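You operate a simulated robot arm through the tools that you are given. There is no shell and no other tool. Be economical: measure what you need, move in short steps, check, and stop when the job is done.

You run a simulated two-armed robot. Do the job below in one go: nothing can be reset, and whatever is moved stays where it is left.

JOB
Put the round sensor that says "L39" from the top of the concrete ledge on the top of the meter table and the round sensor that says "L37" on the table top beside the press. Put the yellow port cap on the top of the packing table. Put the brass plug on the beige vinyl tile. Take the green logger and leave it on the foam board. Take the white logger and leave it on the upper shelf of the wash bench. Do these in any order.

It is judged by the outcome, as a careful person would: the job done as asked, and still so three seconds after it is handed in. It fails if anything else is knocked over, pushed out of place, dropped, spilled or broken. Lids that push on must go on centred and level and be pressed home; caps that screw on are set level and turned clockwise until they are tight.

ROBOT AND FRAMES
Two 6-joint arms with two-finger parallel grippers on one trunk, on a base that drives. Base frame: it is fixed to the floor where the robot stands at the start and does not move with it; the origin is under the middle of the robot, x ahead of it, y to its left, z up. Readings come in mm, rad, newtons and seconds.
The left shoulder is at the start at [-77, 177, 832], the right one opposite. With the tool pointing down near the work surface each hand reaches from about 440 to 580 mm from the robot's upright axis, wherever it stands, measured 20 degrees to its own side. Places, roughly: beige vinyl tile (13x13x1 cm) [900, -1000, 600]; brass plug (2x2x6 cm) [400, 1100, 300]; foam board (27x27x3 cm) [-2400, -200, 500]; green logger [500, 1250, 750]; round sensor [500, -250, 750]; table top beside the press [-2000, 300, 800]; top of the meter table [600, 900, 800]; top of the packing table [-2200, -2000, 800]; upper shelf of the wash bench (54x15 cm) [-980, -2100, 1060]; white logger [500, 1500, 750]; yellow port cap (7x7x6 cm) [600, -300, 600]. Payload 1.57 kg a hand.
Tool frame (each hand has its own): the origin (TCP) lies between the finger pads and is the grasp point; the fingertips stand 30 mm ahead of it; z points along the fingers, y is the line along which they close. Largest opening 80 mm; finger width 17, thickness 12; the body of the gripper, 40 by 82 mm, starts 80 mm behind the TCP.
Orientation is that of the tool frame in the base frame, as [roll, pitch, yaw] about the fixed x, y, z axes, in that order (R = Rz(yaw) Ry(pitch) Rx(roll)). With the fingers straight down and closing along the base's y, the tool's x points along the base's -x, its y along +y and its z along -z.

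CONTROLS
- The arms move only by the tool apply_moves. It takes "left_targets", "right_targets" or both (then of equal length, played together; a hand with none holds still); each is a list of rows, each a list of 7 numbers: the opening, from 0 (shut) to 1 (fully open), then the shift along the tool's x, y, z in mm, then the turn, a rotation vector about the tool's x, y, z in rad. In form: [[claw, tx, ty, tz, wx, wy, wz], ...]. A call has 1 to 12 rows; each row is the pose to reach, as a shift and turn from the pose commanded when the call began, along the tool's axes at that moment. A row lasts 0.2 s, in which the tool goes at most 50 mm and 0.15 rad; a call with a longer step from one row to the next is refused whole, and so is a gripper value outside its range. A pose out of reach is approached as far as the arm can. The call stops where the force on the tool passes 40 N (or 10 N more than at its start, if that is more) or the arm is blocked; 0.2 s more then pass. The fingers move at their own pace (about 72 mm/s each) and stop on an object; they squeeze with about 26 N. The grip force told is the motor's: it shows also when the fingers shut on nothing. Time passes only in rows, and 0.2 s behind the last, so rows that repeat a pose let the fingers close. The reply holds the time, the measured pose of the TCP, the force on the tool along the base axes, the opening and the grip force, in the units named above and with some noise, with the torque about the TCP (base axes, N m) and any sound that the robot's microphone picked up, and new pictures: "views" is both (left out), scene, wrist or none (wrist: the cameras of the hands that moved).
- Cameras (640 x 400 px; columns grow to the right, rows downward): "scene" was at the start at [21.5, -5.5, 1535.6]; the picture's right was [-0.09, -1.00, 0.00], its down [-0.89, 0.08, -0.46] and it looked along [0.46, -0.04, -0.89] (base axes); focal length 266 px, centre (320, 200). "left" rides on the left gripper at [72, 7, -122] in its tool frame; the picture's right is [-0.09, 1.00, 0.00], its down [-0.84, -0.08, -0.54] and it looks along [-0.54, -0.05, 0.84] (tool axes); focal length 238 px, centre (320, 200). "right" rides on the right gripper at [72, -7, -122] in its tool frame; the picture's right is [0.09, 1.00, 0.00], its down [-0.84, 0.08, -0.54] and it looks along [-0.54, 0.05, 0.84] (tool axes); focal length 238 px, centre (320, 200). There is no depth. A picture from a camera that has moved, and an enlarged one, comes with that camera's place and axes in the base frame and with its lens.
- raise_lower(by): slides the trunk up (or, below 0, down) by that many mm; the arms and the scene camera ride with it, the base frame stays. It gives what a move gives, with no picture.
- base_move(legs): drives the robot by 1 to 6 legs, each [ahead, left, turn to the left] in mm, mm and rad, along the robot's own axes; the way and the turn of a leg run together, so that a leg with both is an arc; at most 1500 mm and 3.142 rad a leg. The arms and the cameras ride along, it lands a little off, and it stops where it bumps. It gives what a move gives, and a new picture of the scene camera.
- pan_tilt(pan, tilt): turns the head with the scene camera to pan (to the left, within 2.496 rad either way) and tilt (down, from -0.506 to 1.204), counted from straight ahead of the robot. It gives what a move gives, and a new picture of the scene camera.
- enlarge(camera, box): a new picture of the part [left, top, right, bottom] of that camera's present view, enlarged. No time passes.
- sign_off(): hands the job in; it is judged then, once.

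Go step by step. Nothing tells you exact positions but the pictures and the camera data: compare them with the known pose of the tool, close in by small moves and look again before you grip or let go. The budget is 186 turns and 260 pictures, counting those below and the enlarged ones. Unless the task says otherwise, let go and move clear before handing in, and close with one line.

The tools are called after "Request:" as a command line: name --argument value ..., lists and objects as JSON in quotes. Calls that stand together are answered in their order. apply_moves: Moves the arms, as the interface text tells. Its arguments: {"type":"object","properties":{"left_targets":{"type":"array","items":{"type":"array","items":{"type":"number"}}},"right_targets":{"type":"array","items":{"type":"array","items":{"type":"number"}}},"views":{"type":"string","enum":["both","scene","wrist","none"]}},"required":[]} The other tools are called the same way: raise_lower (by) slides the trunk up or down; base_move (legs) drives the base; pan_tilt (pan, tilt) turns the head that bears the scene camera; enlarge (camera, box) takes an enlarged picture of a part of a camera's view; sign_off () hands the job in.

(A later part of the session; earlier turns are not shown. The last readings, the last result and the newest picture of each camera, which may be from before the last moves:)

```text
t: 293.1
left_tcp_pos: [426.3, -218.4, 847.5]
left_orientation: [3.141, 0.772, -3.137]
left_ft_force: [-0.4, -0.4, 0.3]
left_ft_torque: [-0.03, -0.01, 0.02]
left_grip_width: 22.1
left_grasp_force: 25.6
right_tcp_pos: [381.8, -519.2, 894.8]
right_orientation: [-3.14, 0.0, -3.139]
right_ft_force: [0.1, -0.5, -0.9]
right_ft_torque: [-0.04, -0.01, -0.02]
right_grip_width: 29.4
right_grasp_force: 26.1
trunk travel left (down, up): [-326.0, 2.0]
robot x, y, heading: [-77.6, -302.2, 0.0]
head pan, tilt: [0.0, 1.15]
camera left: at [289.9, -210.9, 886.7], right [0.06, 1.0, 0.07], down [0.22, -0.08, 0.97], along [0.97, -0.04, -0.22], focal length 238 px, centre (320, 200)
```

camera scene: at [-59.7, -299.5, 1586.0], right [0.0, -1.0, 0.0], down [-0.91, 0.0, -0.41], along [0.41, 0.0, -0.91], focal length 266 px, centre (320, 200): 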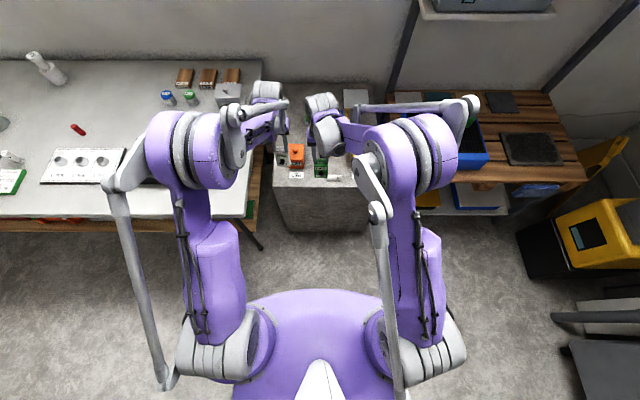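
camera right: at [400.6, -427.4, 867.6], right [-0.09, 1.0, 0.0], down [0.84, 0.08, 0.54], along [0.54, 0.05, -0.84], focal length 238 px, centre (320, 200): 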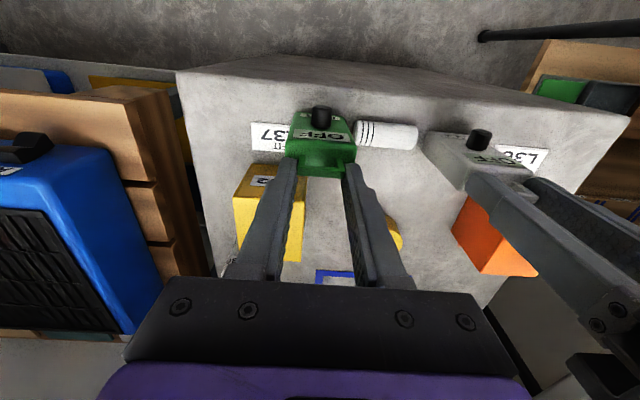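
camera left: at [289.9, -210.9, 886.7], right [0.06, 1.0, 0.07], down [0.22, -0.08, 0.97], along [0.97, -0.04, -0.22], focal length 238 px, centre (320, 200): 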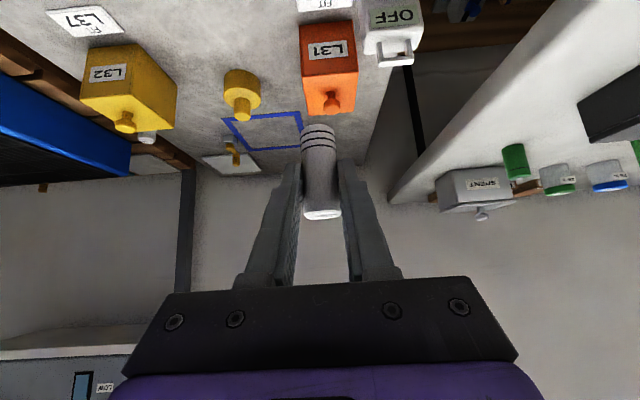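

The sensor is upright in the hand (banded base down). I'll drive back carefully and turn towards the rear, checking the grip on each leg.

Request:
base_move --legs '[[-400, 0, 0], [0, 0, 1.571], [0, 0, 1.571]]'

Request:
pan_tilt --pan -0.2 --tilt 0.5

```text
t: 303.3
left_tcp_pos: [-983.8, -383.5, 848.5]
left_orientation: [-3.14, 0.772, 0.007]
left_ft_force: [0.3, 0.1, -0.2]
left_ft_torque: [0.04, -0.04, -0.03]
left_grip_width: 22.1
left_grasp_force: 25.7
right_tcp_pos: [-938.8, -80.6, 896.0]
right_orientation: [-3.14, 0.0, 0.006]
right_ft_force: [0.2, 0.8, -0.3]
right_ft_torque: [-0.01, -0.01, 0.03]
right_grip_width: 29.7
right_grasp_force: 25.8
trunk travel left (down, up): [-326.0, 2.0]
robot x, y, heading: [-483.8, -299.3, -3.134]
head pan, tilt: [0.0, 1.15]
camera scene: at [-497.9, -299.7, 1586.0], right [0.0, 1.0, 0.0], down [0.91, 0.0, -0.41], along [-0.41, 0.0, -0.91], focal length 266 px, centre (320, 200)
```

scene: 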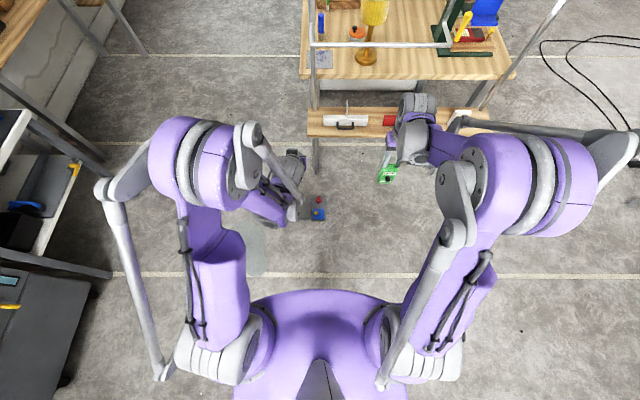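

```text
t: 304.3
left_tcp_pos: [-984.4, -383.6, 849.7]
left_orientation: [3.141, 0.771, 0.007]
left_ft_force: [0.2, 0.0, -1.0]
left_ft_torque: [0.01, 0.01, 0.03]
left_grip_width: 22.1
left_grasp_force: 25.5
right_tcp_pos: [-938.4, -80.8, 894.9]
right_orientation: [-3.139, -0.001, 0.005]
right_ft_force: [0.1, 0.3, -0.7]
right_ft_torque: [0.01, -0.01, 0.01]
right_grip_width: 29.5
right_grasp_force: 25.9
trunk travel left (down, up): [-326.0, 2.0]
robot x, y, heading: [-480.8, -298.9, -3.135]
head pan, tilt: [-0.201, 0.499]
camera scene: at [-527.6, -281.7, 1636.7], right [0.19, 0.98, 0.0], down [0.47, -0.09, -0.88], along [-0.86, 0.17, -0.48], focal length 266 px, centre (320, 200)
```

scene: 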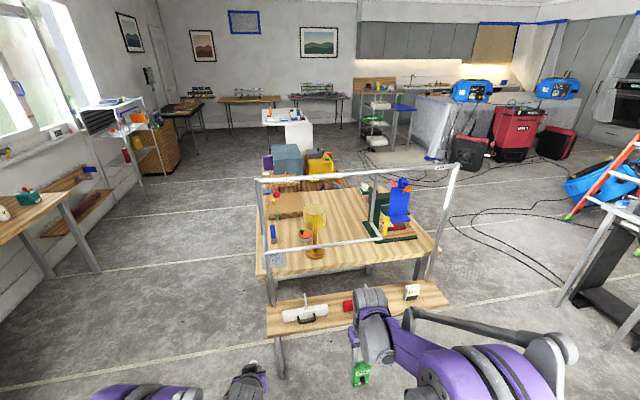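

Request:
enlarge --camera "scene" --box '[230, 130, 470, 310]'

```text
2.22 times, centred on (350, 220) of scene
camera zoom: at [-527.6, -281.7, 1636.7], right [0.19, 0.98, 0.0], down [0.47, -0.09, -0.88], along [-0.86, 0.17, -0.48], focal length 591 px, centre (253, 156)
```

zoom: 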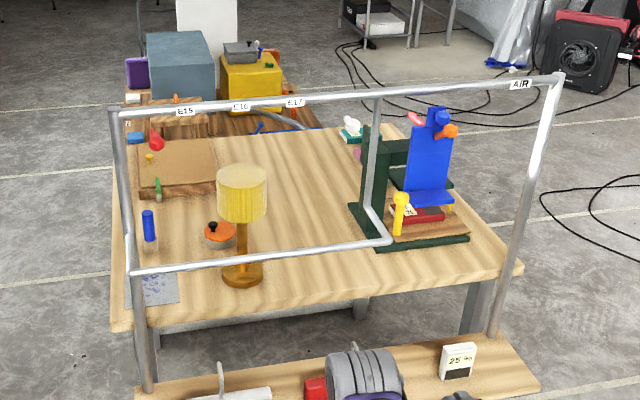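

The press bench is ahead, with a pipe frame along its front side. Its open right (+y) side looks better, so I'll raise the right hand and drive around to that side.

Request:
apply_moves --right_targets '[[0.1, 15, 0, -40, 0, 0, 0], [0.1, 30, 0, -80, 0, 0, 0], [0.1, 40, 0, -110, 0, 0, 0]]' --views "none"

Request:
base_move --legs '[[0, -1400, 0], [750, 0, 0]]'

Request:
pan_tilt --pan 0.6 --tilt 0.6

```text
t: 305.1
left_tcp_pos: [-983.3, -382.6, 848.7]
left_orientation: [-3.141, 0.77, 0.008]
left_ft_force: [0.2, 0.3, 0.5]
left_ft_torque: [-0.02, -0.06, 0.02]
left_grip_width: 22.1
left_grasp_force: 26.6
right_tcp_pos: [-898.2, -80.5, 1005.7]
right_orientation: [-3.137, 0.002, 0.006]
right_ft_force: [-0.1, 0.1, -0.1]
right_ft_torque: [-0.01, 0.04, -0.01]
right_grip_width: 29.4
right_grasp_force: 26.5
trunk travel left (down, up): [-326.0, 2.0]
robot x, y, heading: [-483.9, -301.2, -3.135]
head pan, tilt: [-0.201, 0.499]
```

```text
t: 321.3
left_tcp_pos: [-1734.0, 1030.1, 847.1]
left_orientation: [-3.141, 0.771, 0.01]
left_ft_force: [-1.3, 0.6, -1.1]
left_ft_torque: [-0.01, 0.02, 0.01]
left_grip_width: 21.9
left_grasp_force: 26.1
right_tcp_pos: [-1649.8, 1332.1, 1005.4]
right_orientation: [-3.14, 0.0, 0.006]
right_ft_force: [-0.2, 0.0, -0.7]
right_ft_torque: [-0.01, -0.05, 0.01]
right_grip_width: 29.3
right_grasp_force: 26.1
trunk travel left (down, up): [-326.0, 2.0]
robot x, y, heading: [-1233.0, 1114.4, -3.137]
head pan, tilt: [-0.201, 0.499]
camera scene: at [-1279.1, 1132.6, 1636.7], right [0.19, 0.98, 0.0], down [0.47, -0.09, -0.88], along [-0.86, 0.17, -0.48], focal length 266 px, centre (320, 200)
```

scene: 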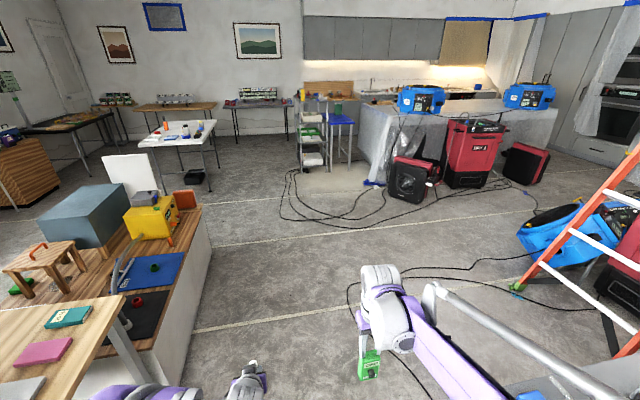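

```text
t: 322.5
left_tcp_pos: [-1735.0, 1029.5, 847.4]
left_orientation: [3.141, 0.772, 0.01]
left_ft_force: [-0.6, -0.4, -0.1]
left_ft_torque: [0.0, -0.01, -0.02]
left_grip_width: 22.0
left_grasp_force: 26.5
right_tcp_pos: [-1650.6, 1333.2, 1006.3]
right_orientation: [-3.14, 0.0, 0.006]
right_ft_force: [0.1, 0.8, -1.0]
right_ft_torque: [0.02, -0.01, 0.0]
right_grip_width: 29.5
right_grasp_force: 26.3
trunk travel left (down, up): [-326.0, 2.0]
robot x, y, heading: [-1230.7, 1114.5, -3.132]
head pan, tilt: [0.6, 0.6]
camera scene: at [-1262.6, 1064.7, 1627.7], right [-0.57, 0.82, 0.0], down [0.46, 0.32, -0.83], along [-0.68, -0.47, -0.56], focal length 266 px, centre (320, 200)
```

scene: 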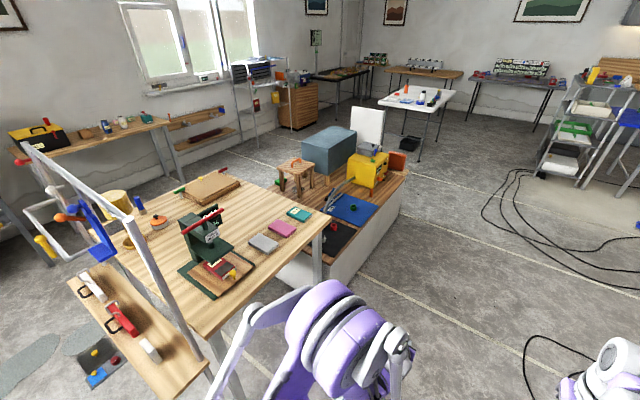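

I now see the table (x -1430 to -2124, right edge y≈505) and the press. There's a free spot at about [-1880, 440] beside it. I'll drive alongside and turn to face the table.

Request:
base_move --legs '[[734, 0, 0], [0, 0, 1.565]]'

Request:
apply_moves --left_targets '[[0, -14, 0, -14, 0, 0, 0], [0, -28, 0, -29, 0, 0, 0], [0, -35, 0, -36, 0, 0, 0]]' --views "wrist"

Request:
pan_tilt --pan 0.0 --tilt 0.9

```text
t: 330.3
left_tcp_pos: [-1864.5, 608.1, 848.0]
left_orientation: [3.141, 0.772, 1.612]
left_ft_force: [0.9, -0.3, -0.6]
left_ft_torque: [0.02, 0.03, -0.01]
left_grip_width: 22.0
left_grasp_force: 25.9
right_tcp_pos: [-2169.9, 681.5, 1006.0]
right_orientation: [-3.139, 0.001, 1.611]
right_ft_force: [0.2, -0.7, -0.9]
right_ft_torque: [0.03, -0.01, -0.01]
right_grip_width: 29.3
right_grasp_force: 25.7
trunk travel left (down, up): [-326.0, 2.0]
robot x, y, heading: [-1963.3, 1108.0, -1.534]
head pan, tilt: [0.6, 0.6]
camera scene: at [-1914.6, 1078.8, 1627.7], right [-0.8, -0.6, 0.0], down [-0.34, 0.45, -0.83], along [0.49, -0.66, -0.56], focal length 266 px, centre (320, 200)
```

scene: 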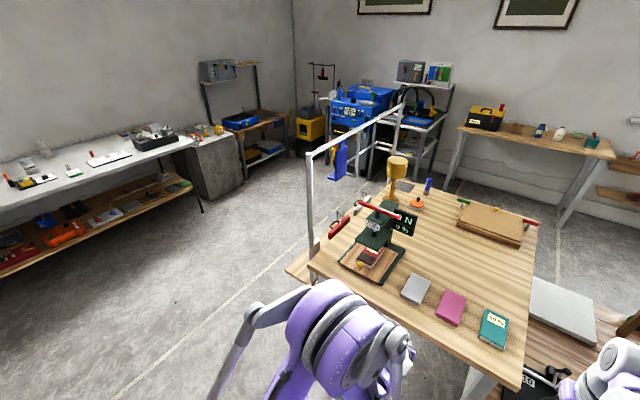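

```text
t: 331.1
left_tcp_pos: [-1863.9, 607.7, 897.9]
left_orientation: [3.142, 0.772, 1.614]
left_ft_force: [0.6, -0.5, 0.5]
left_ft_torque: [0.06, 0.0, 0.0]
left_grip_width: 22.2
left_grasp_force: 25.9
right_tcp_pos: [-2170.5, 682.8, 1006.1]
right_orientation: [-3.14, 0.0, 1.61]
right_ft_force: [0.3, 1.0, -0.6]
right_ft_torque: [-0.02, 0.03, -0.01]
right_grip_width: 29.3
right_grasp_force: 26.0
trunk travel left (down, up): [-326.0, 2.0]
robot x, y, heading: [-1966.1, 1104.9, -1.529]
head pan, tilt: [0.6, 0.6]
camera left: at [-1864.7, 744.0, 937.0], right [1.0, -0.02, 0.06], down [-0.07, -0.23, 0.97], along [-0.01, -0.97, -0.23], focal length 238 px, centre (320, 200)
```

left: 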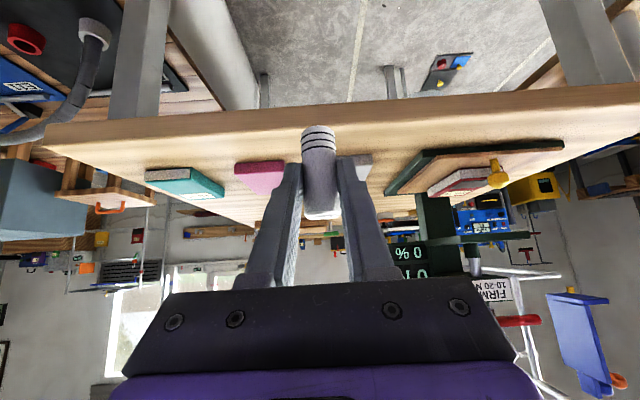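

```text
t: 332.1
left_tcp_pos: [-1865.4, 606.8, 897.2]
left_orientation: [-3.141, 0.771, 1.612]
left_ft_force: [0.8, -0.3, 0.7]
left_ft_torque: [0.02, 0.01, 0.05]
left_grip_width: 22.0
left_grasp_force: 25.9
right_tcp_pos: [-2170.9, 681.8, 1006.5]
right_orientation: [-3.139, -0.002, 1.609]
right_ft_force: [0.8, -0.5, -1.3]
right_ft_torque: [-0.01, -0.02, -0.04]
right_grip_width: 29.3
right_grasp_force: 25.7
trunk travel left (down, up): [-326.0, 2.0]
robot x, y, heading: [-1965.4, 1102.6, -1.527]
head pan, tilt: [0.0, 0.901]
camera scene: at [-1964.3, 1074.2, 1603.0], right [-1.0, -0.04, 0.0], down [-0.03, 0.78, -0.62], along [0.03, -0.62, -0.78], focal length 266 px, centre (320, 200)
```

scene: 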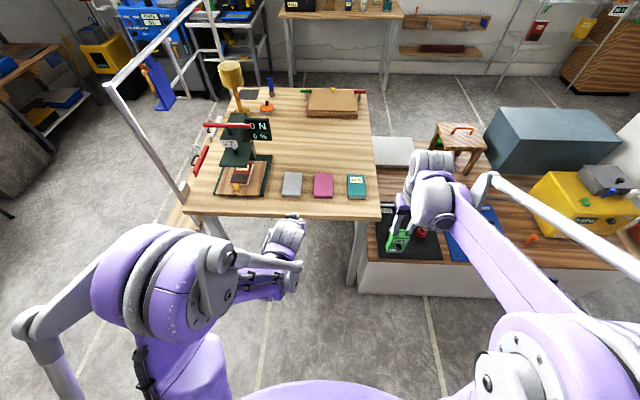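

The foam board is the pale slab on the low bench near [-2360, -220]. I'll drive forward 134 mm so that the sensor hangs over the strip at [-1862, 450], then lower it.

Request:
base_move --legs '[[134, 0, 0]]'

Request:
apply_moves --left_targets '[[0, 7, 0, 7, 0, 0, 0], [0, 14, 0, 14, 0, 0, 0], [0, 24, 0, 25, 0, 0, 0]]' --views "wrist"

```text
t: 333.4
left_tcp_pos: [-1858.5, 474.4, 897.4]
left_orientation: [-3.141, 0.769, 1.614]
left_ft_force: [1.6, 0.0, -0.1]
left_ft_torque: [0.01, 0.0, -0.02]
left_grip_width: 22.0
left_grasp_force: 25.3
right_tcp_pos: [-2164.2, 549.1, 1005.3]
right_orientation: [-3.141, -0.001, 1.612]
right_ft_force: [0.3, 0.0, -0.9]
right_ft_torque: [-0.02, 0.0, 0.0]
right_grip_width: 29.4
right_grasp_force: 25.6
trunk travel left (down, up): [-326.0, 2.0]
robot x, y, heading: [-1958.2, 970.8, -1.525]
head pan, tilt: [0.0, 0.901]
camera scene: at [-1959.0, 941.4, 1602.6], right [-1.0, -0.04, 0.0], down [-0.03, 0.78, -0.62], along [0.03, -0.62, -0.78], focal length 266 px, centre (320, 200)
```

scene: 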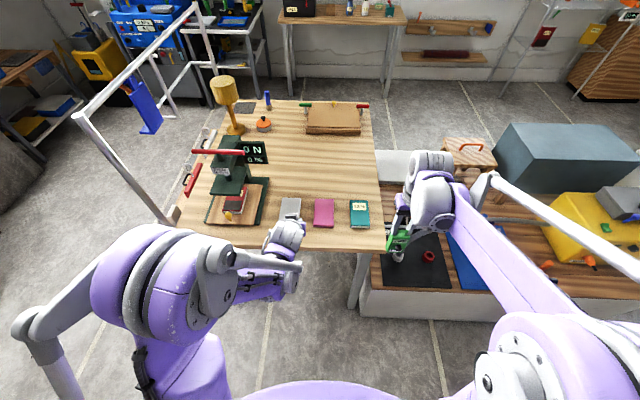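

```text
t: 334.2
left_tcp_pos: [-1858.5, 472.0, 861.8]
left_orientation: [3.14, 0.772, 1.614]
left_ft_force: [0.1, 0.9, 0.1]
left_ft_torque: [0.0, -0.02, 0.02]
left_grip_width: 22.2
left_grasp_force: 25.6
right_tcp_pos: [-2163.8, 548.3, 1006.4]
right_orientation: [-3.14, -0.001, 1.61]
right_ft_force: [-0.6, 0.3, -1.1]
right_ft_torque: [-0.01, 0.03, 0.01]
right_grip_width: 29.3
right_grasp_force: 26.2
trunk travel left (down, up): [-326.0, 2.0]
robot x, y, heading: [-1959.0, 971.1, -1.534]
head pan, tilt: [0.0, 0.901]
camera left: at [-1858.8, 610.5, 901.7], right [1.0, -0.02, 0.06], down [-0.07, -0.23, 0.97], along [-0.01, -0.97, -0.23], focal length 238 px, centre (320, 200)
```

left: 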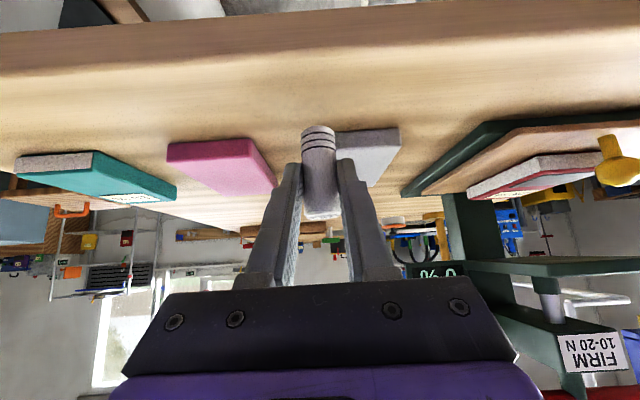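

Request:
apply_moves --left_targets '[[0, 7, 0, 7.2, 0, 0, 0], [0, 13, 0, 13.3, 0, 0, 0], [0, 14.5, 0, 14.9, 0, 0, 0], [0, 16, 0, 16.4, 0, 0, 0], [0, 17.5, 0, 18, 0, 0, 0], [0, 19, 0, 19.5, 0, 0, 0], [0, 20.5, 0, 21, 0, 0, 0], [0, 22, 0, 22.6, 0, 0, 0], [0, 23.5, 0, 24.1, 0, 0, 0]]' --views "wrist"

```text
t: 336.2
left_tcp_pos: [-1858.6, 475.5, 830.2]
left_orientation: [3.142, 0.772, 1.614]
left_ft_force: [0.2, 0.2, 20.1]
left_ft_torque: [-0.35, -0.04, 0.0]
left_grip_width: 22.2
left_grasp_force: 26.2
right_tcp_pos: [-2163.1, 549.4, 1006.5]
right_orientation: [-3.141, 0.001, 1.611]
right_ft_force: [-0.5, 0.9, -1.7]
right_ft_torque: [0.01, 0.03, 0.01]
right_grip_width: 29.4
right_grasp_force: 25.9
trunk travel left (down, up): [-326.0, 2.0]
robot x, y, heading: [-1960.2, 970.6, -1.529]
head pan, tilt: [0.0, 0.901]
camera left: at [-1858.8, 611.0, 869.2], right [1.0, -0.02, 0.07], down [-0.07, -0.22, 0.97], along [-0.01, -0.97, -0.23], focal length 238 px, centre (320, 200)
```

left: 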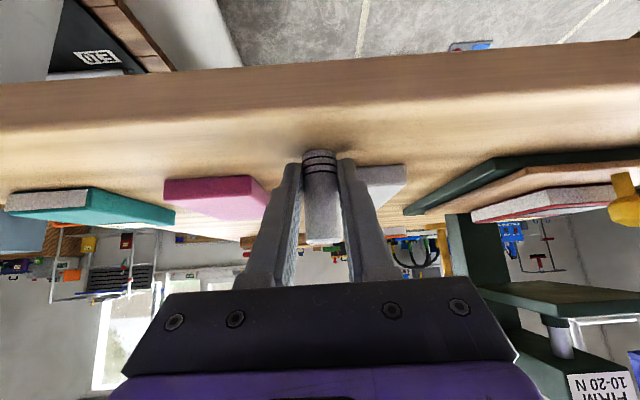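

The sensor stands on the table, so I'll release and withdraw along the tool axis.

Request:
apply_moves --left_targets '[[0, -0.7, 0, -0.7, 0, 0, 0], [0.35, -0.7, 0, -0.7, 0, 0, 0], [0.5, -0.7, 0, -0.7, 0, 0, 0], [0.5, -0.7, 0, -0.7, 0, 0, 0], [0.5, -0.7, 0, -30, 0, 0, 0], [0.5, -0.7, 0, -70, 0, 0, 0]]' --views "wrist"

```text
t: 337.6
left_tcp_pos: [-1861.7, 521.4, 881.3]
left_orientation: [-3.139, 0.771, 1.615]
left_ft_force: [0.4, 1.5, -0.2]
left_ft_torque: [-0.01, -0.01, -0.01]
left_grip_width: 39.9
left_grasp_force: 0.1
right_tcp_pos: [-2163.4, 549.4, 1006.0]
right_orientation: [-3.139, 0.002, 1.612]
right_ft_force: [-0.8, -0.1, -0.5]
right_ft_torque: [-0.03, 0.04, 0.0]
right_grip_width: 29.5
right_grasp_force: 26.0
trunk travel left (down, up): [-326.0, 2.0]
robot x, y, heading: [-1958.2, 973.8, -1.528]
head pan, tilt: [0.0, 0.901]
camera left: at [-1861.5, 659.3, 920.1], right [1.0, -0.02, 0.06], down [-0.07, -0.22, 0.97], along [-0.01, -0.97, -0.23], focal length 238 px, centre (320, 200)
```

left: 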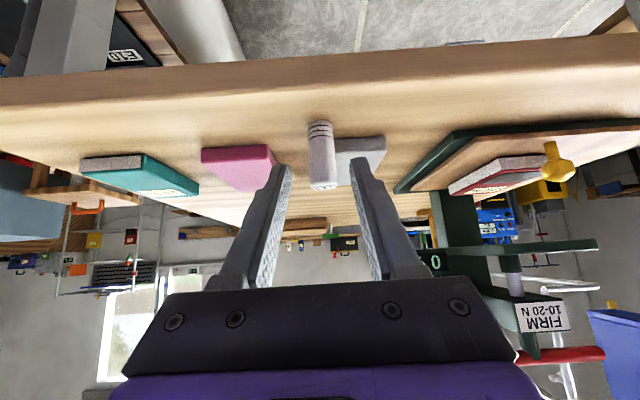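

L37 stands upright beside the press. The foam board is reached best from the other (-y) side of the low bench, so I'll drive around the front of the bench and turn to face it.

Request:
base_move --legs '[[-200, 0, 0], [0, 1300, 0], [1500, 0, 0], [560, 0, 0], [0, 0, 1.55], [0, 0, 1.55]]'

Request:
apply_moves --left_targets '[[0.6, 0, 0, 0, 0, 0.13, 0], [0.6, 0, 0, 0, 0, 0.26, 0], [0.6, 0, 0, 0, 0, 0.39, 0], [0.6, 0, 0, 0, 0, 0.52, 0], [0.6, 0, 0, 0, 0, 0.65, 0], [0.6, 0, 0, 0, 0, 0.77, 0]]' --views "none"

Request:
pan_tilt --pan 0.7 --tilt 0.5

```text
t: 367.5
left_tcp_pos: [-631.4, -347.1, 880.4]
left_orientation: [-3.141, 0.77, -1.617]
left_ft_force: [-0.1, 0.1, -0.8]
left_ft_torque: [-0.01, -0.02, -0.02]
left_grip_width: 40.2
left_grasp_force: 0.2
right_tcp_pos: [-333.0, -401.9, 1006.5]
right_orientation: [-3.14, 0.001, -1.621]
right_ft_force: [0.5, 0.8, -0.1]
right_ft_torque: [-0.02, 0.0, 0.0]
right_grip_width: 29.4
right_grasp_force: 26.2
trunk travel left (down, up): [-326.0, 2.0]
robot x, y, heading: [-577.1, -803.3, 1.522]
head pan, tilt: [0.0, 0.901]
camera scene: at [-573.0, -773.6, 1602.9], right [1.0, -0.05, 0.0], down [-0.04, -0.78, -0.62], along [0.03, 0.62, -0.78], focal length 266 px, centre (320, 200)
```

scene: 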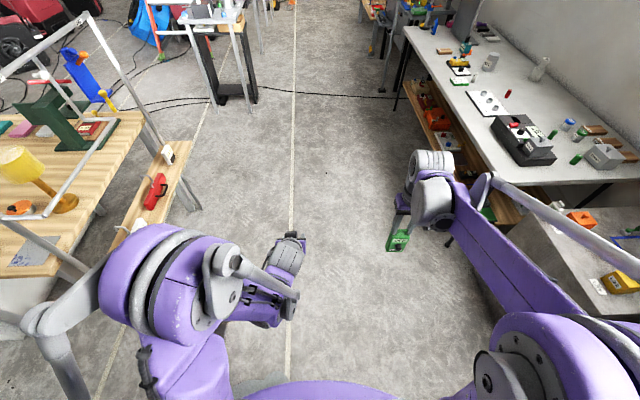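

```text
t: 368.9
left_tcp_pos: [-630.4, -347.5, 881.4]
left_orientation: [3.141, -0.003, -1.619]
left_ft_force: [0.2, -1.0, -0.5]
left_ft_torque: [0.02, 0.0, 0.02]
left_grip_width: 48.1
left_grasp_force: 0.0
right_tcp_pos: [-332.7, -401.5, 1005.6]
right_orientation: [-3.139, 0.0, -1.618]
right_ft_force: [-0.5, 0.2, -0.8]
right_ft_torque: [-0.03, 0.0, -0.02]
right_grip_width: 29.6
right_grasp_force: 25.9
trunk travel left (down, up): [-326.0, 2.0]
robot x, y, heading: [-574.0, -806.1, 1.524]
head pan, tilt: [0.0, 0.901]
```

```text
t: 369.9
left_tcp_pos: [-630.9, -347.9, 880.1]
left_orientation: [3.14, 0.001, -1.616]
left_ft_force: [0.6, 0.8, 0.1]
left_ft_torque: [-0.02, -0.01, 0.01]
left_grip_width: 48.0
left_grasp_force: 0.0
right_tcp_pos: [-333.1, -402.1, 1006.1]
right_orientation: [-3.141, -0.001, -1.618]
right_ft_force: [0.1, -0.9, -1.5]
right_ft_torque: [0.01, 0.01, 0.03]
right_grip_width: 29.6
right_grasp_force: 25.7
trunk travel left (down, up): [-326.0, 2.0]
robot x, y, heading: [-573.2, -805.4, 1.525]
head pan, tilt: [0.7, 0.499]
camera scene: at [-631.8, -776.5, 1636.8], right [0.8, 0.6, 0.0], down [0.29, -0.38, -0.88], along [-0.53, 0.7, -0.48], focal length 266 px, centre (320, 200)
```

scene: 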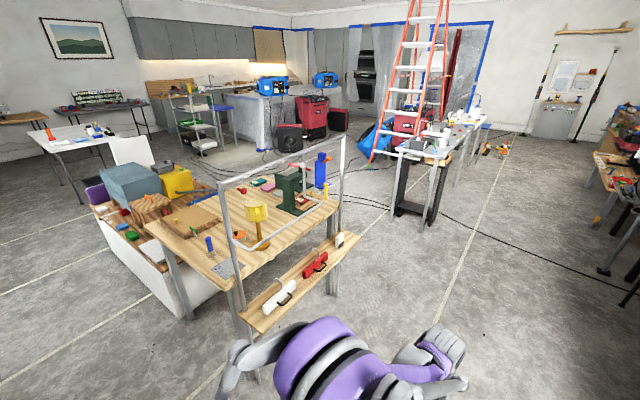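

The low bench's near side is at y≈-315. I'll back off a little to clear the frame post and slide left along to face the foam board.

Request:
base_move --legs '[[-160, 0, 0.046], [0, 1450, 0], [0, 420, 0]]'

Request:
pan_tilt --pan 0.0 --tilt 0.8

```text
t: 387.4
left_tcp_pos: [-2510.2, -531.5, 880.8]
left_orientation: [3.141, 0.002, -1.545]
left_ft_force: [-0.2, 0.7, 0.3]
left_ft_torque: [-0.01, 0.0, -0.02]
left_grip_width: 47.9
left_grasp_force: 0.1
right_tcp_pos: [-2207.4, -563.1, 1005.5]
right_orientation: [-3.139, 0.001, -1.548]
right_ft_force: [0.3, 0.1, -0.9]
right_ft_torque: [0.0, 0.01, 0.01]
right_grip_width: 29.6
right_grasp_force: 26.1
trunk travel left (down, up): [-326.0, 2.0]
robot x, y, heading: [-2421.2, -981.4, 1.593]
head pan, tilt: [0.7, 0.499]
camera scene: at [-2480.5, -959.5, 1636.8], right [0.75, 0.66, 0.0], down [0.32, -0.36, -0.88], along [-0.58, 0.66, -0.48], focal length 266 px, centre (320, 200)
```

scene: 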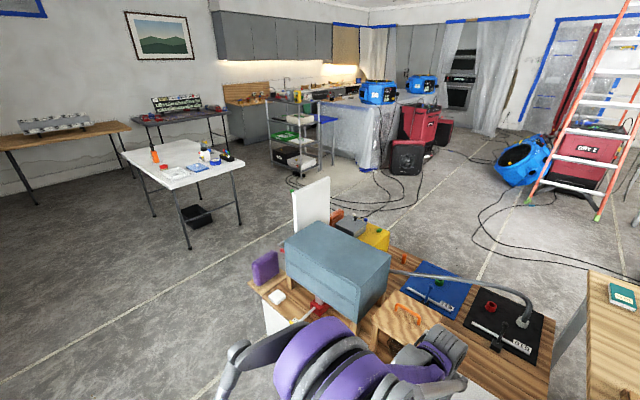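

```text
t: 388.5
left_tcp_pos: [-2510.9, -529.4, 880.6]
left_orientation: [-3.141, 0.002, -1.543]
left_ft_force: [0.2, 0.3, -0.3]
left_ft_torque: [0.01, 0.02, -0.02]
left_grip_width: 47.9
left_grasp_force: 0.0
right_tcp_pos: [-2209.0, -563.8, 1005.4]
right_orientation: [-3.14, 0.001, -1.548]
right_ft_force: [0.0, 0.7, -0.8]
right_ft_torque: [0.0, 0.0, -0.02]
right_grip_width: 29.6
right_grasp_force: 25.8
trunk travel left (down, up): [-326.0, 2.0]
robot x, y, heading: [-2416.6, -988.0, 1.586]
head pan, tilt: [0.0, 0.799]
camera scene: at [-2422.2, -947.1, 1610.9], right [1.0, 0.02, 0.0], down [0.02, -0.72, -0.7], along [-0.02, 0.7, -0.72], focal length 266 px, centre (320, 200)
```

scene: 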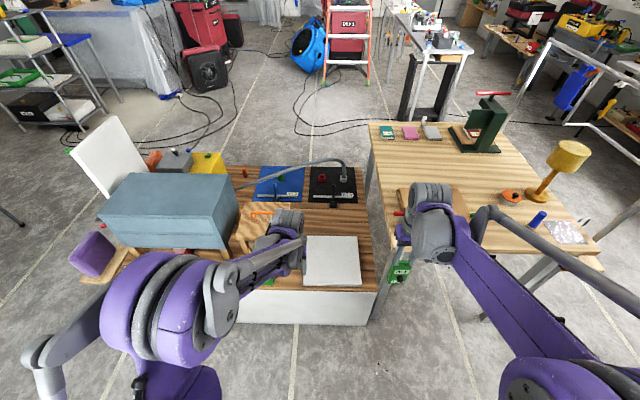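

The foam board is centred at about [-2385, -285]. I'll bring the right hand in and forward, lift the left hand, and move the base so that the green logger is over it.

Request:
apply_moves --left_targets '[[0.6, 20, 0, -30, 0, 0, 0], [0.6, 40, 0, -70, 0, 0, 0], [0.6, 40, 0, -110, 0, 0, 0]]' --right_targets '[[0.1, -20, 20, 0, 0, 0, 0], [0.1, -40, 40, 0, 0, 0, 0], [0.1, -60, 60, 0, 0, 0, 0]]' --views "none"

Request:
base_move --legs '[[0, 116, -0.016], [215, 0, 0]]'

Request:
enlarge --camera "right" --box '[0, 0, 640, 400]'

```text
t: 389.3
left_tcp_pos: [-2510.6, -569.9, 991.5]
left_orientation: [3.141, 0.001, -1.544]
left_ft_force: [0.8, -0.1, -0.2]
left_ft_torque: [-0.05, 0.02, 0.01]
left_grip_width: 48.1
left_grasp_force: 0.0
right_tcp_pos: [-2269.4, -504.5, 1005.0]
right_orientation: [-3.14, 0.001, -1.547]
right_ft_force: [0.0, -0.1, -0.8]
right_ft_torque: [0.0, 0.03, -0.01]
right_grip_width: 29.4
right_grasp_force: 25.3
trunk travel left (down, up): [-326.0, 2.0]
robot x, y, heading: [-2416.1, -986.7, 1.59]
head pan, tilt: [0.0, 0.799]
```

```text
t: 392.3
left_tcp_pos: [-2622.5, -359.9, 990.8]
left_orientation: [3.141, 0.002, -1.558]
left_ft_force: [-0.1, -0.3, -0.2]
left_ft_torque: [0.02, 0.03, 0.01]
left_grip_width: 48.3
left_grasp_force: 0.2
right_tcp_pos: [-2381.1, -296.8, 1004.3]
right_orientation: [-3.14, 0.0, -1.563]
right_ft_force: [-0.4, -0.2, -0.7]
right_ft_torque: [0.01, -0.03, -0.03]
right_grip_width: 29.5
right_grasp_force: 26.0
trunk travel left (down, up): [-326.0, 2.0]
robot x, y, heading: [-2534.7, -774.6, 1.577]
head pan, tilt: [0.0, 0.799]
camera scene: at [-2539.7, -737.1, 1610.6], right [1.0, 0.01, 0.0], down [0.01, -0.72, -0.7], along [-0.01, 0.7, -0.72], focal length 266 px, centre (320, 200)
```

scene: 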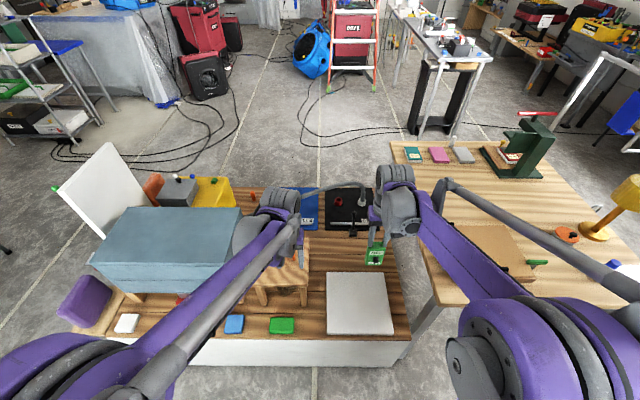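

```text
1.00 times, centred on (320, 200) of right (not enlarged: the box is as wide or as high as the picture)
camera zoom: at [-2371.9, -369.5, 1126.7], right [-0.99, -0.1, 0.0], down [-0.09, 0.84, 0.54], along [-0.05, 0.54, -0.84], focal length 238 px, centre (320, 200)
```

zoom: 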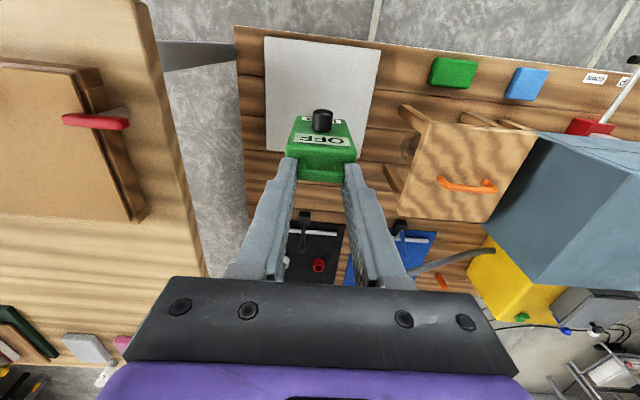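

Request:
raise_lower --by -180

Request:
apply_moves --right_targets '[[0.1, -10, 0, 30, 0, 0, 0], [0.1, -20, 0, 70, 0, 0, 0], [0.1, -20, 0, 110, 0, 0, 0]]' --views "wrist"

```text
t: 394.3
left_tcp_pos: [-2622.9, -359.2, 811.5]
left_orientation: [3.141, 0.0, -1.558]
left_ft_force: [0.1, -0.2, -0.5]
left_ft_torque: [-0.02, 0.01, 0.0]
left_grip_width: 47.9
left_grasp_force: 0.0
right_tcp_pos: [-2379.5, -296.5, 825.5]
right_orientation: [-3.14, 0.001, -1.562]
right_ft_force: [0.3, -0.5, -0.3]
right_ft_torque: [0.01, 0.03, 0.0]
right_grip_width: 29.6
right_grasp_force: 26.0
trunk travel left (down, up): [-146.0, 182.0]
robot x, y, heading: [-2539.9, -771.5, 1.581]
head pan, tilt: [0.0, 0.799]
```

```text
t: 395.1
left_tcp_pos: [-2622.7, -358.8, 811.8]
left_orientation: [3.141, -0.001, -1.559]
left_ft_force: [0.3, -0.5, 0.1]
left_ft_torque: [-0.01, -0.03, 0.02]
left_grip_width: 48.1
left_grasp_force: 0.0
right_tcp_pos: [-2380.0, -275.7, 715.4]
right_orientation: [-3.141, 0.0, -1.563]
right_ft_force: [0.4, -0.8, -1.2]
right_ft_torque: [-0.02, -0.01, -0.01]
right_grip_width: 29.4
right_grasp_force: 25.9
trunk travel left (down, up): [-146.0, 182.0]
robot x, y, heading: [-2537.0, -774.6, 1.576]
head pan, tilt: [0.0, 0.799]
camera right: at [-2371.6, -348.8, 836.4], right [-0.99, -0.1, 0.0], down [-0.09, 0.84, 0.54], along [-0.05, 0.54, -0.84], focal length 238 px, centre (320, 200)
```

right: 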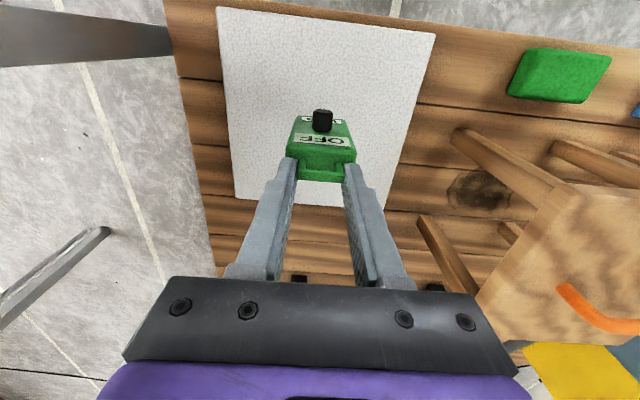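

Request:
apply_moves --right_targets '[[0.1, -10, 0, 35, 0, 0, 0], [0.1, -20, 0, 70, 0, 0, 0], [0.1, -25, 0, 95, 0, 0, 0], [0.1, -25, 0, 102, 0, 0, 0], [0.1, -25, 0, 106, 0, 0, 0], [0.1, -25, 0, 110, 0, 0, 0], [0.1, -25, 0, 114, 0, 0, 0], [0.1, -25, 0, 118, 0, 0, 0], [0.1, -25, 0, 122, 0, 0, 0], [0.1, -25, 0, 126, 0, 0, 0], [0.1, -25, 0, 130, 0, 0, 0]]' --views "wrist"

```text
t: 397.1
left_tcp_pos: [-2623.8, -361.6, 812.5]
left_orientation: [-3.141, 0.001, -1.557]
left_ft_force: [0.1, 0.3, -0.1]
left_ft_torque: [0.01, 0.01, 0.02]
left_grip_width: 48.1
left_grasp_force: 0.0
right_tcp_pos: [-2380.0, -251.9, 598.3]
right_orientation: [-3.139, 0.003, -1.561]
right_ft_force: [0.2, -2.4, 26.5]
right_ft_torque: [-0.49, 0.14, -0.01]
right_grip_width: 29.5
right_grasp_force: 26.1
trunk travel left (down, up): [-146.0, 182.0]
robot x, y, heading: [-2535.4, -776.8, 1.577]
head pan, tilt: [0.0, 0.799]
stopped in row 10 (right hand): the force on the tool passed its limit at 48 N (the readings are from after the stop); the commanded pose is now the measured one
camera right: at [-2371.9, -324.4, 719.1], right [-0.99, -0.1, 0.0], down [-0.09, 0.84, 0.54], along [-0.05, 0.54, -0.84], focal length 238 px, centre (320, 200)
```

right: 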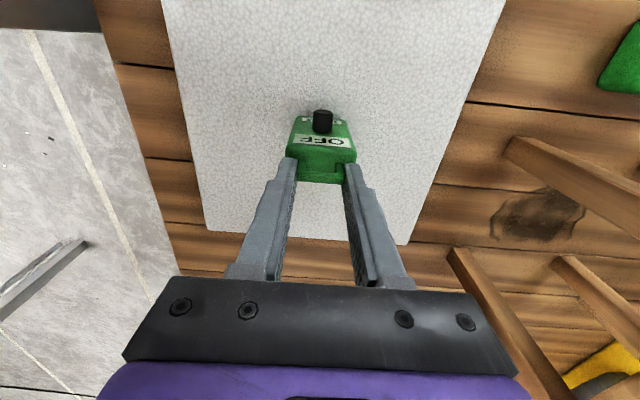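

Contact with the foam board. I'll ease off, release the handle and rise.

Request:
apply_moves --right_targets '[[0.1, 0, 0, -1.5, 0, 0, 0], [0.5, 0, 0, -1.5, 0, 0, 0], [0.6, 0, 0, -1.5, 0, 0, 0], [0.6, 0, 0, -1.5, 0, 0, 0], [0.6, 0, 0, -35, 0, 0, 0], [0.6, 0, 0, -80, 0, 0, 0], [0.6, 0, 0, -120, 0, 0, 0]]' --views "wrist"

```text
t: 398.7
left_tcp_pos: [-2623.9, -358.9, 810.7]
left_orientation: [3.141, 0.002, -1.557]
left_ft_force: [0.0, 0.4, -0.7]
left_ft_torque: [0.0, -0.02, 0.01]
left_grip_width: 47.9
left_grasp_force: 0.0
right_tcp_pos: [-2379.9, -249.0, 716.9]
right_orientation: [-3.14, 0.003, -1.563]
right_ft_force: [0.8, -0.4, 0.5]
right_ft_torque: [0.0, 0.02, -0.02]
right_grip_width: 48.0
right_grasp_force: 0.0
trunk travel left (down, up): [-146.0, 182.0]
robot x, y, heading: [-2538.7, -772.2, 1.579]
head pan, tilt: [0.0, 0.799]
camera right: at [-2372.1, -322.7, 836.9], right [-0.99, -0.1, 0.0], down [-0.09, 0.84, 0.54], along [-0.05, 0.54, -0.84], focal length 238 px, centre (320, 200)
```

right: 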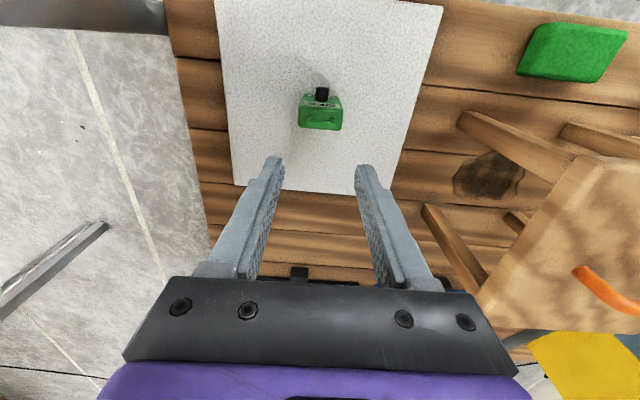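

The green logger stands on the foam board. I'll raise the trunk and head back to the ledge for the white logger and the yellow cap.

Request:
raise_lower --by 178

Request:
base_move --legs '[[-200, 0, 0], [0, -1450, 0], [0, -500, 0], [0, 0, -1.578], [0, 620, 0], [300, 0, 0]]'

Request:
pan_tilt --pan 0.1 --tilt 0.9

```text
t: 400.7
left_tcp_pos: [-2623.2, -359.9, 988.9]
left_orientation: [-3.141, 0.002, -1.559]
left_ft_force: [-0.1, -0.1, 0.0]
left_ft_torque: [-0.01, 0.01, -0.03]
left_grip_width: 47.9
left_grasp_force: 0.1
right_tcp_pos: [-2379.5, -252.7, 893.6]
right_orientation: [-3.139, -0.001, -1.564]
right_ft_force: [0.0, -2.0, -0.4]
right_ft_torque: [-0.01, -0.02, 0.0]
right_grip_width: 47.8
right_grasp_force: 0.0
trunk travel left (down, up): [-324.0, 4.0]
robot x, y, heading: [-2539.6, -772.4, 1.58]
head pan, tilt: [0.0, 0.799]
```

```text
t: 430.3
left_tcp_pos: [133.5, -228.3, 989.7]
left_orientation: [-3.14, 0.002, -3.116]
left_ft_force: [0.6, -0.1, 0.4]
left_ft_torque: [0.03, -0.02, 0.04]
left_grip_width: 48.0
left_grasp_force: 0.3
right_tcp_pos: [243.3, -469.8, 894.8]
right_orientation: [-3.141, 0.002, -3.121]
right_ft_force: [-0.9, 0.5, -0.7]
right_ft_torque: [-0.02, 0.03, 0.04]
right_grip_width: 48.2
right_grasp_force: 0.0
trunk travel left (down, up): [-324.0, 4.0]
robot x, y, heading: [-282.1, -317.8, 0.019]
head pan, tilt: [0.0, 0.799]
camera scene: at [-243.8, -316.0, 1608.9], right [0.02, -1.0, 0.0], down [-0.72, -0.02, -0.7], along [0.7, 0.01, -0.72], focal length 266 px, centre (320, 200)
```

scene: 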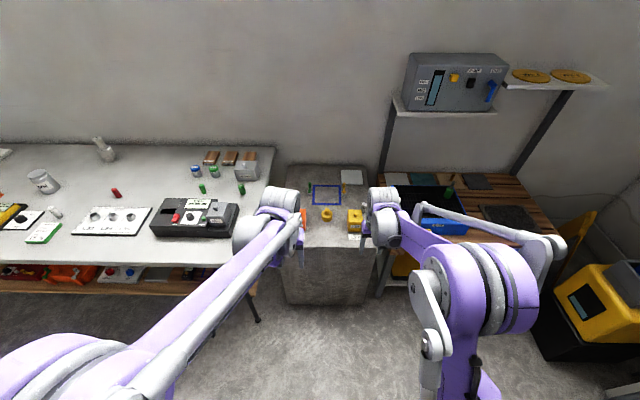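

```text
t: 431.0
left_tcp_pos: [133.7, -227.9, 989.0]
left_orientation: [-3.141, 0.001, -3.117]
left_ft_force: [0.2, -0.2, -0.7]
left_ft_torque: [-0.01, 0.02, 0.0]
left_grip_width: 48.1
left_grasp_force: 0.0
right_tcp_pos: [245.1, -469.6, 893.6]
right_orientation: [-3.14, 0.003, -3.121]
right_ft_force: [-0.9, 0.0, -0.5]
right_ft_torque: [-0.03, -0.01, -0.03]
right_grip_width: 47.9
right_grasp_force: 0.0
trunk travel left (down, up): [-324.0, 4.0]
robot x, y, heading: [-279.7, -317.5, 0.023]
head pan, tilt: [0.099, 0.901]
camera scene: at [-248.6, -308.6, 1601.3], right [0.12, -0.99, 0.0], down [-0.78, -0.09, -0.62], along [0.62, 0.07, -0.78], focal length 266 px, centre (320, 200)
```

scene: 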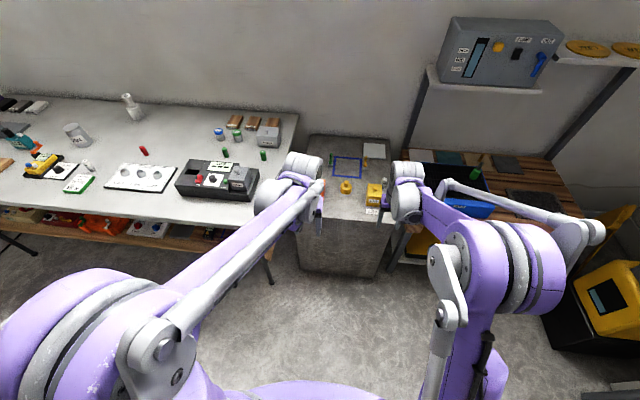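

I'll drive up to the ledge and place the left hand over the white logger.

Request:
base_move --legs '[[238, 20, -0.022]]'

Request:
apply_moves --left_targets '[[1, -24, 15, 30, 0, 0, 0], [1, -48, 30, 60, 0, 0, 0], [1, -72, 45, 90, 0, 0, 0], [1, -94, 60, 130, 0, 0, 0]]' --views "wrist"

```text
t: 432.8
left_tcp_pos: [374.3, -212.9, 989.2]
left_orientation: [-3.14, 0.003, -3.136]
left_ft_force: [0.4, 0.5, -0.5]
left_ft_torque: [0.0, -0.02, 0.01]
left_grip_width: 47.9
left_grasp_force: 0.2
right_tcp_pos: [480.6, -455.9, 892.4]
right_orientation: [-3.141, 0.001, -3.14]
right_ft_force: [-0.8, 0.1, -0.1]
right_ft_torque: [-0.04, -0.02, -0.02]
right_grip_width: 48.0
right_grasp_force: 0.1
trunk travel left (down, up): [-324.0, 4.0]
robot x, y, heading: [-40.0, -296.7, 0.004]
head pan, tilt: [0.099, 0.901]
camera scene: at [-9.3, -286.3, 1601.0], right [0.1, -0.99, 0.0], down [-0.78, -0.08, -0.62], along [0.62, 0.06, -0.78], focal length 266 px, centre (320, 200)
```

scene: 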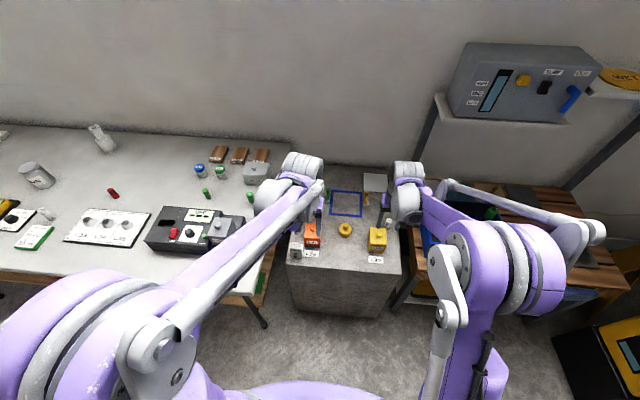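

```text
t: 433.8
left_tcp_pos: [469.6, -151.0, 859.0]
left_orientation: [-3.14, -0.001, -3.136]
left_ft_force: [0.1, -0.7, 0.1]
left_ft_torque: [-0.01, 0.01, -0.04]
left_grip_width: 79.9
left_grasp_force: 0.2
right_tcp_pos: [482.9, -456.0, 892.6]
right_orientation: [-3.14, -0.001, -3.14]
right_ft_force: [0.5, -1.6, -0.4]
right_ft_torque: [-0.01, 0.03, -0.01]
right_grip_width: 48.0
right_grasp_force: 0.0
trunk travel left (down, up): [-324.0, 4.0]
robot x, y, heading: [-39.1, -293.9, 0.0]
head pan, tilt: [0.099, 0.901]
camera left: at [397.1, -144.8, 981.1], right [0.09, 1.0, 0.0], down [0.84, -0.07, 0.54], along [0.54, -0.05, -0.84], focal length 238 px, centre (320, 200)
```

left: 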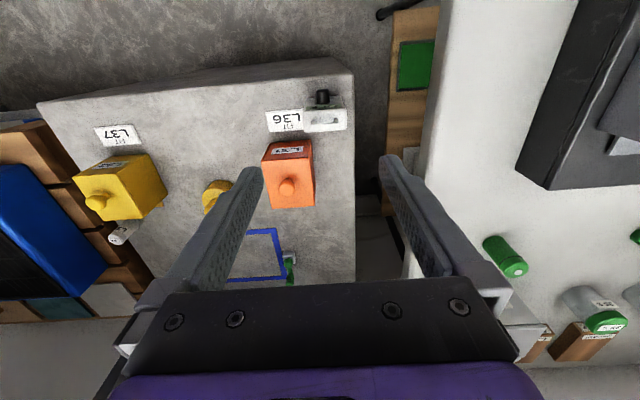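

Request:
apply_moves --left_targets '[[1, 5, 6, 40, 0, 0, 0], [1, 5, 6, 85, 0, 0, 0], [1, 5, 6, 130, 0, 0, 0]]' --views "wrist"

```text
t: 434.6
left_tcp_pos: [463.1, -147.8, 728.9]
left_orientation: [-3.142, 0.002, -3.135]
left_ft_force: [0.4, -0.1, -0.5]
left_ft_torque: [-0.02, -0.03, 0.0]
left_grip_width: 80.2
left_grasp_force: 0.1
right_tcp_pos: [481.0, -455.9, 893.2]
right_orientation: [-3.14, -0.001, -3.138]
right_ft_force: [-0.3, -0.6, 0.5]
right_ft_torque: [0.02, -0.02, 0.0]
right_grip_width: 48.1
right_grasp_force: 0.0
trunk travel left (down, up): [-324.0, 4.0]
robot x, y, heading: [-37.0, -293.6, -0.005]
head pan, tilt: [0.099, 0.901]
camera left: at [390.0, -141.5, 853.1], right [0.09, 1.0, 0.0], down [0.84, -0.07, 0.54], along [0.54, -0.05, -0.84], focal length 238 px, centre (320, 200)
```

left: 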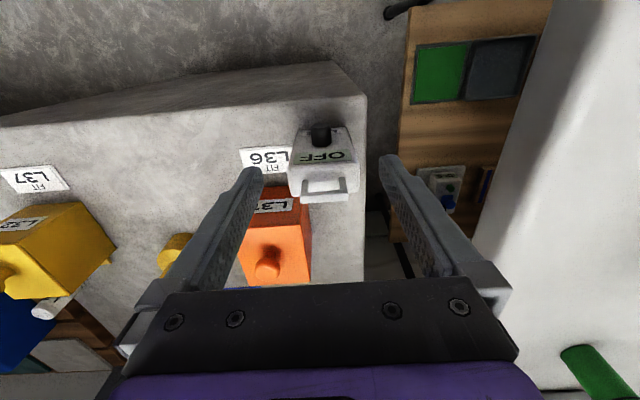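

Request:
apply_moves --left_targets '[[1, -1, 1, 20, 0, 0, 0], [1, -2, 1, 48, 0, 0, 0], [0.6, -2, 1, 48, 0, 0, 0], [0.3, -2, 1, 48, 0, 0, 0], [0.3, -2, 1, 48, 0, 0, 0], [0.3, -2, 1, 48, 0, 0, 0], [0.3, -2, 1, 20, 0, 0, 0], [0.3, -2, 1, -30, 0, 0, 0], [0.3, -2, 1, -80, 0, 0, 0], [0.3, -2, 1, -130, 0, 0, 0]]' --views "wrist"

```text
t: 436.8
left_tcp_pos: [463.4, -144.3, 861.6]
left_orientation: [-3.141, 0.002, -3.136]
left_ft_force: [0.2, 0.3, -1.1]
left_ft_torque: [0.02, -0.03, 0.03]
left_grip_width: 49.5
left_grasp_force: 25.9
right_tcp_pos: [480.0, -457.2, 892.9]
right_orientation: [-3.14, 0.001, -3.14]
right_ft_force: [-0.1, -0.3, 0.2]
right_ft_torque: [0.06, 0.0, 0.01]
right_grip_width: 48.0
right_grasp_force: 0.1
trunk travel left (down, up): [-324.0, 4.0]
robot x, y, heading: [-40.7, -295.4, 0.001]
head pan, tilt: [0.099, 0.901]
camera left: at [389.9, -138.0, 984.3], right [0.09, 1.0, 0.0], down [0.84, -0.07, 0.54], along [0.54, -0.05, -0.84], focal length 238 px, centre (320, 200)
```

left: 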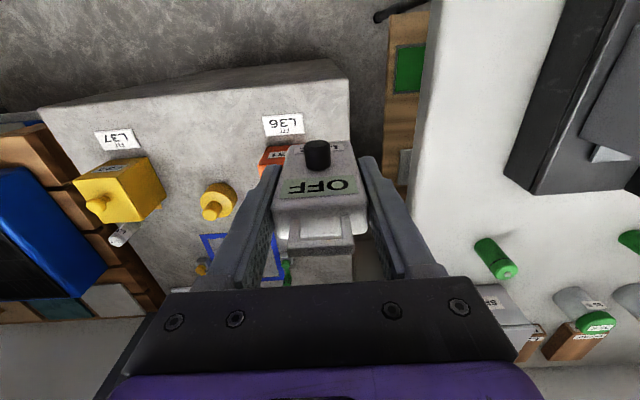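

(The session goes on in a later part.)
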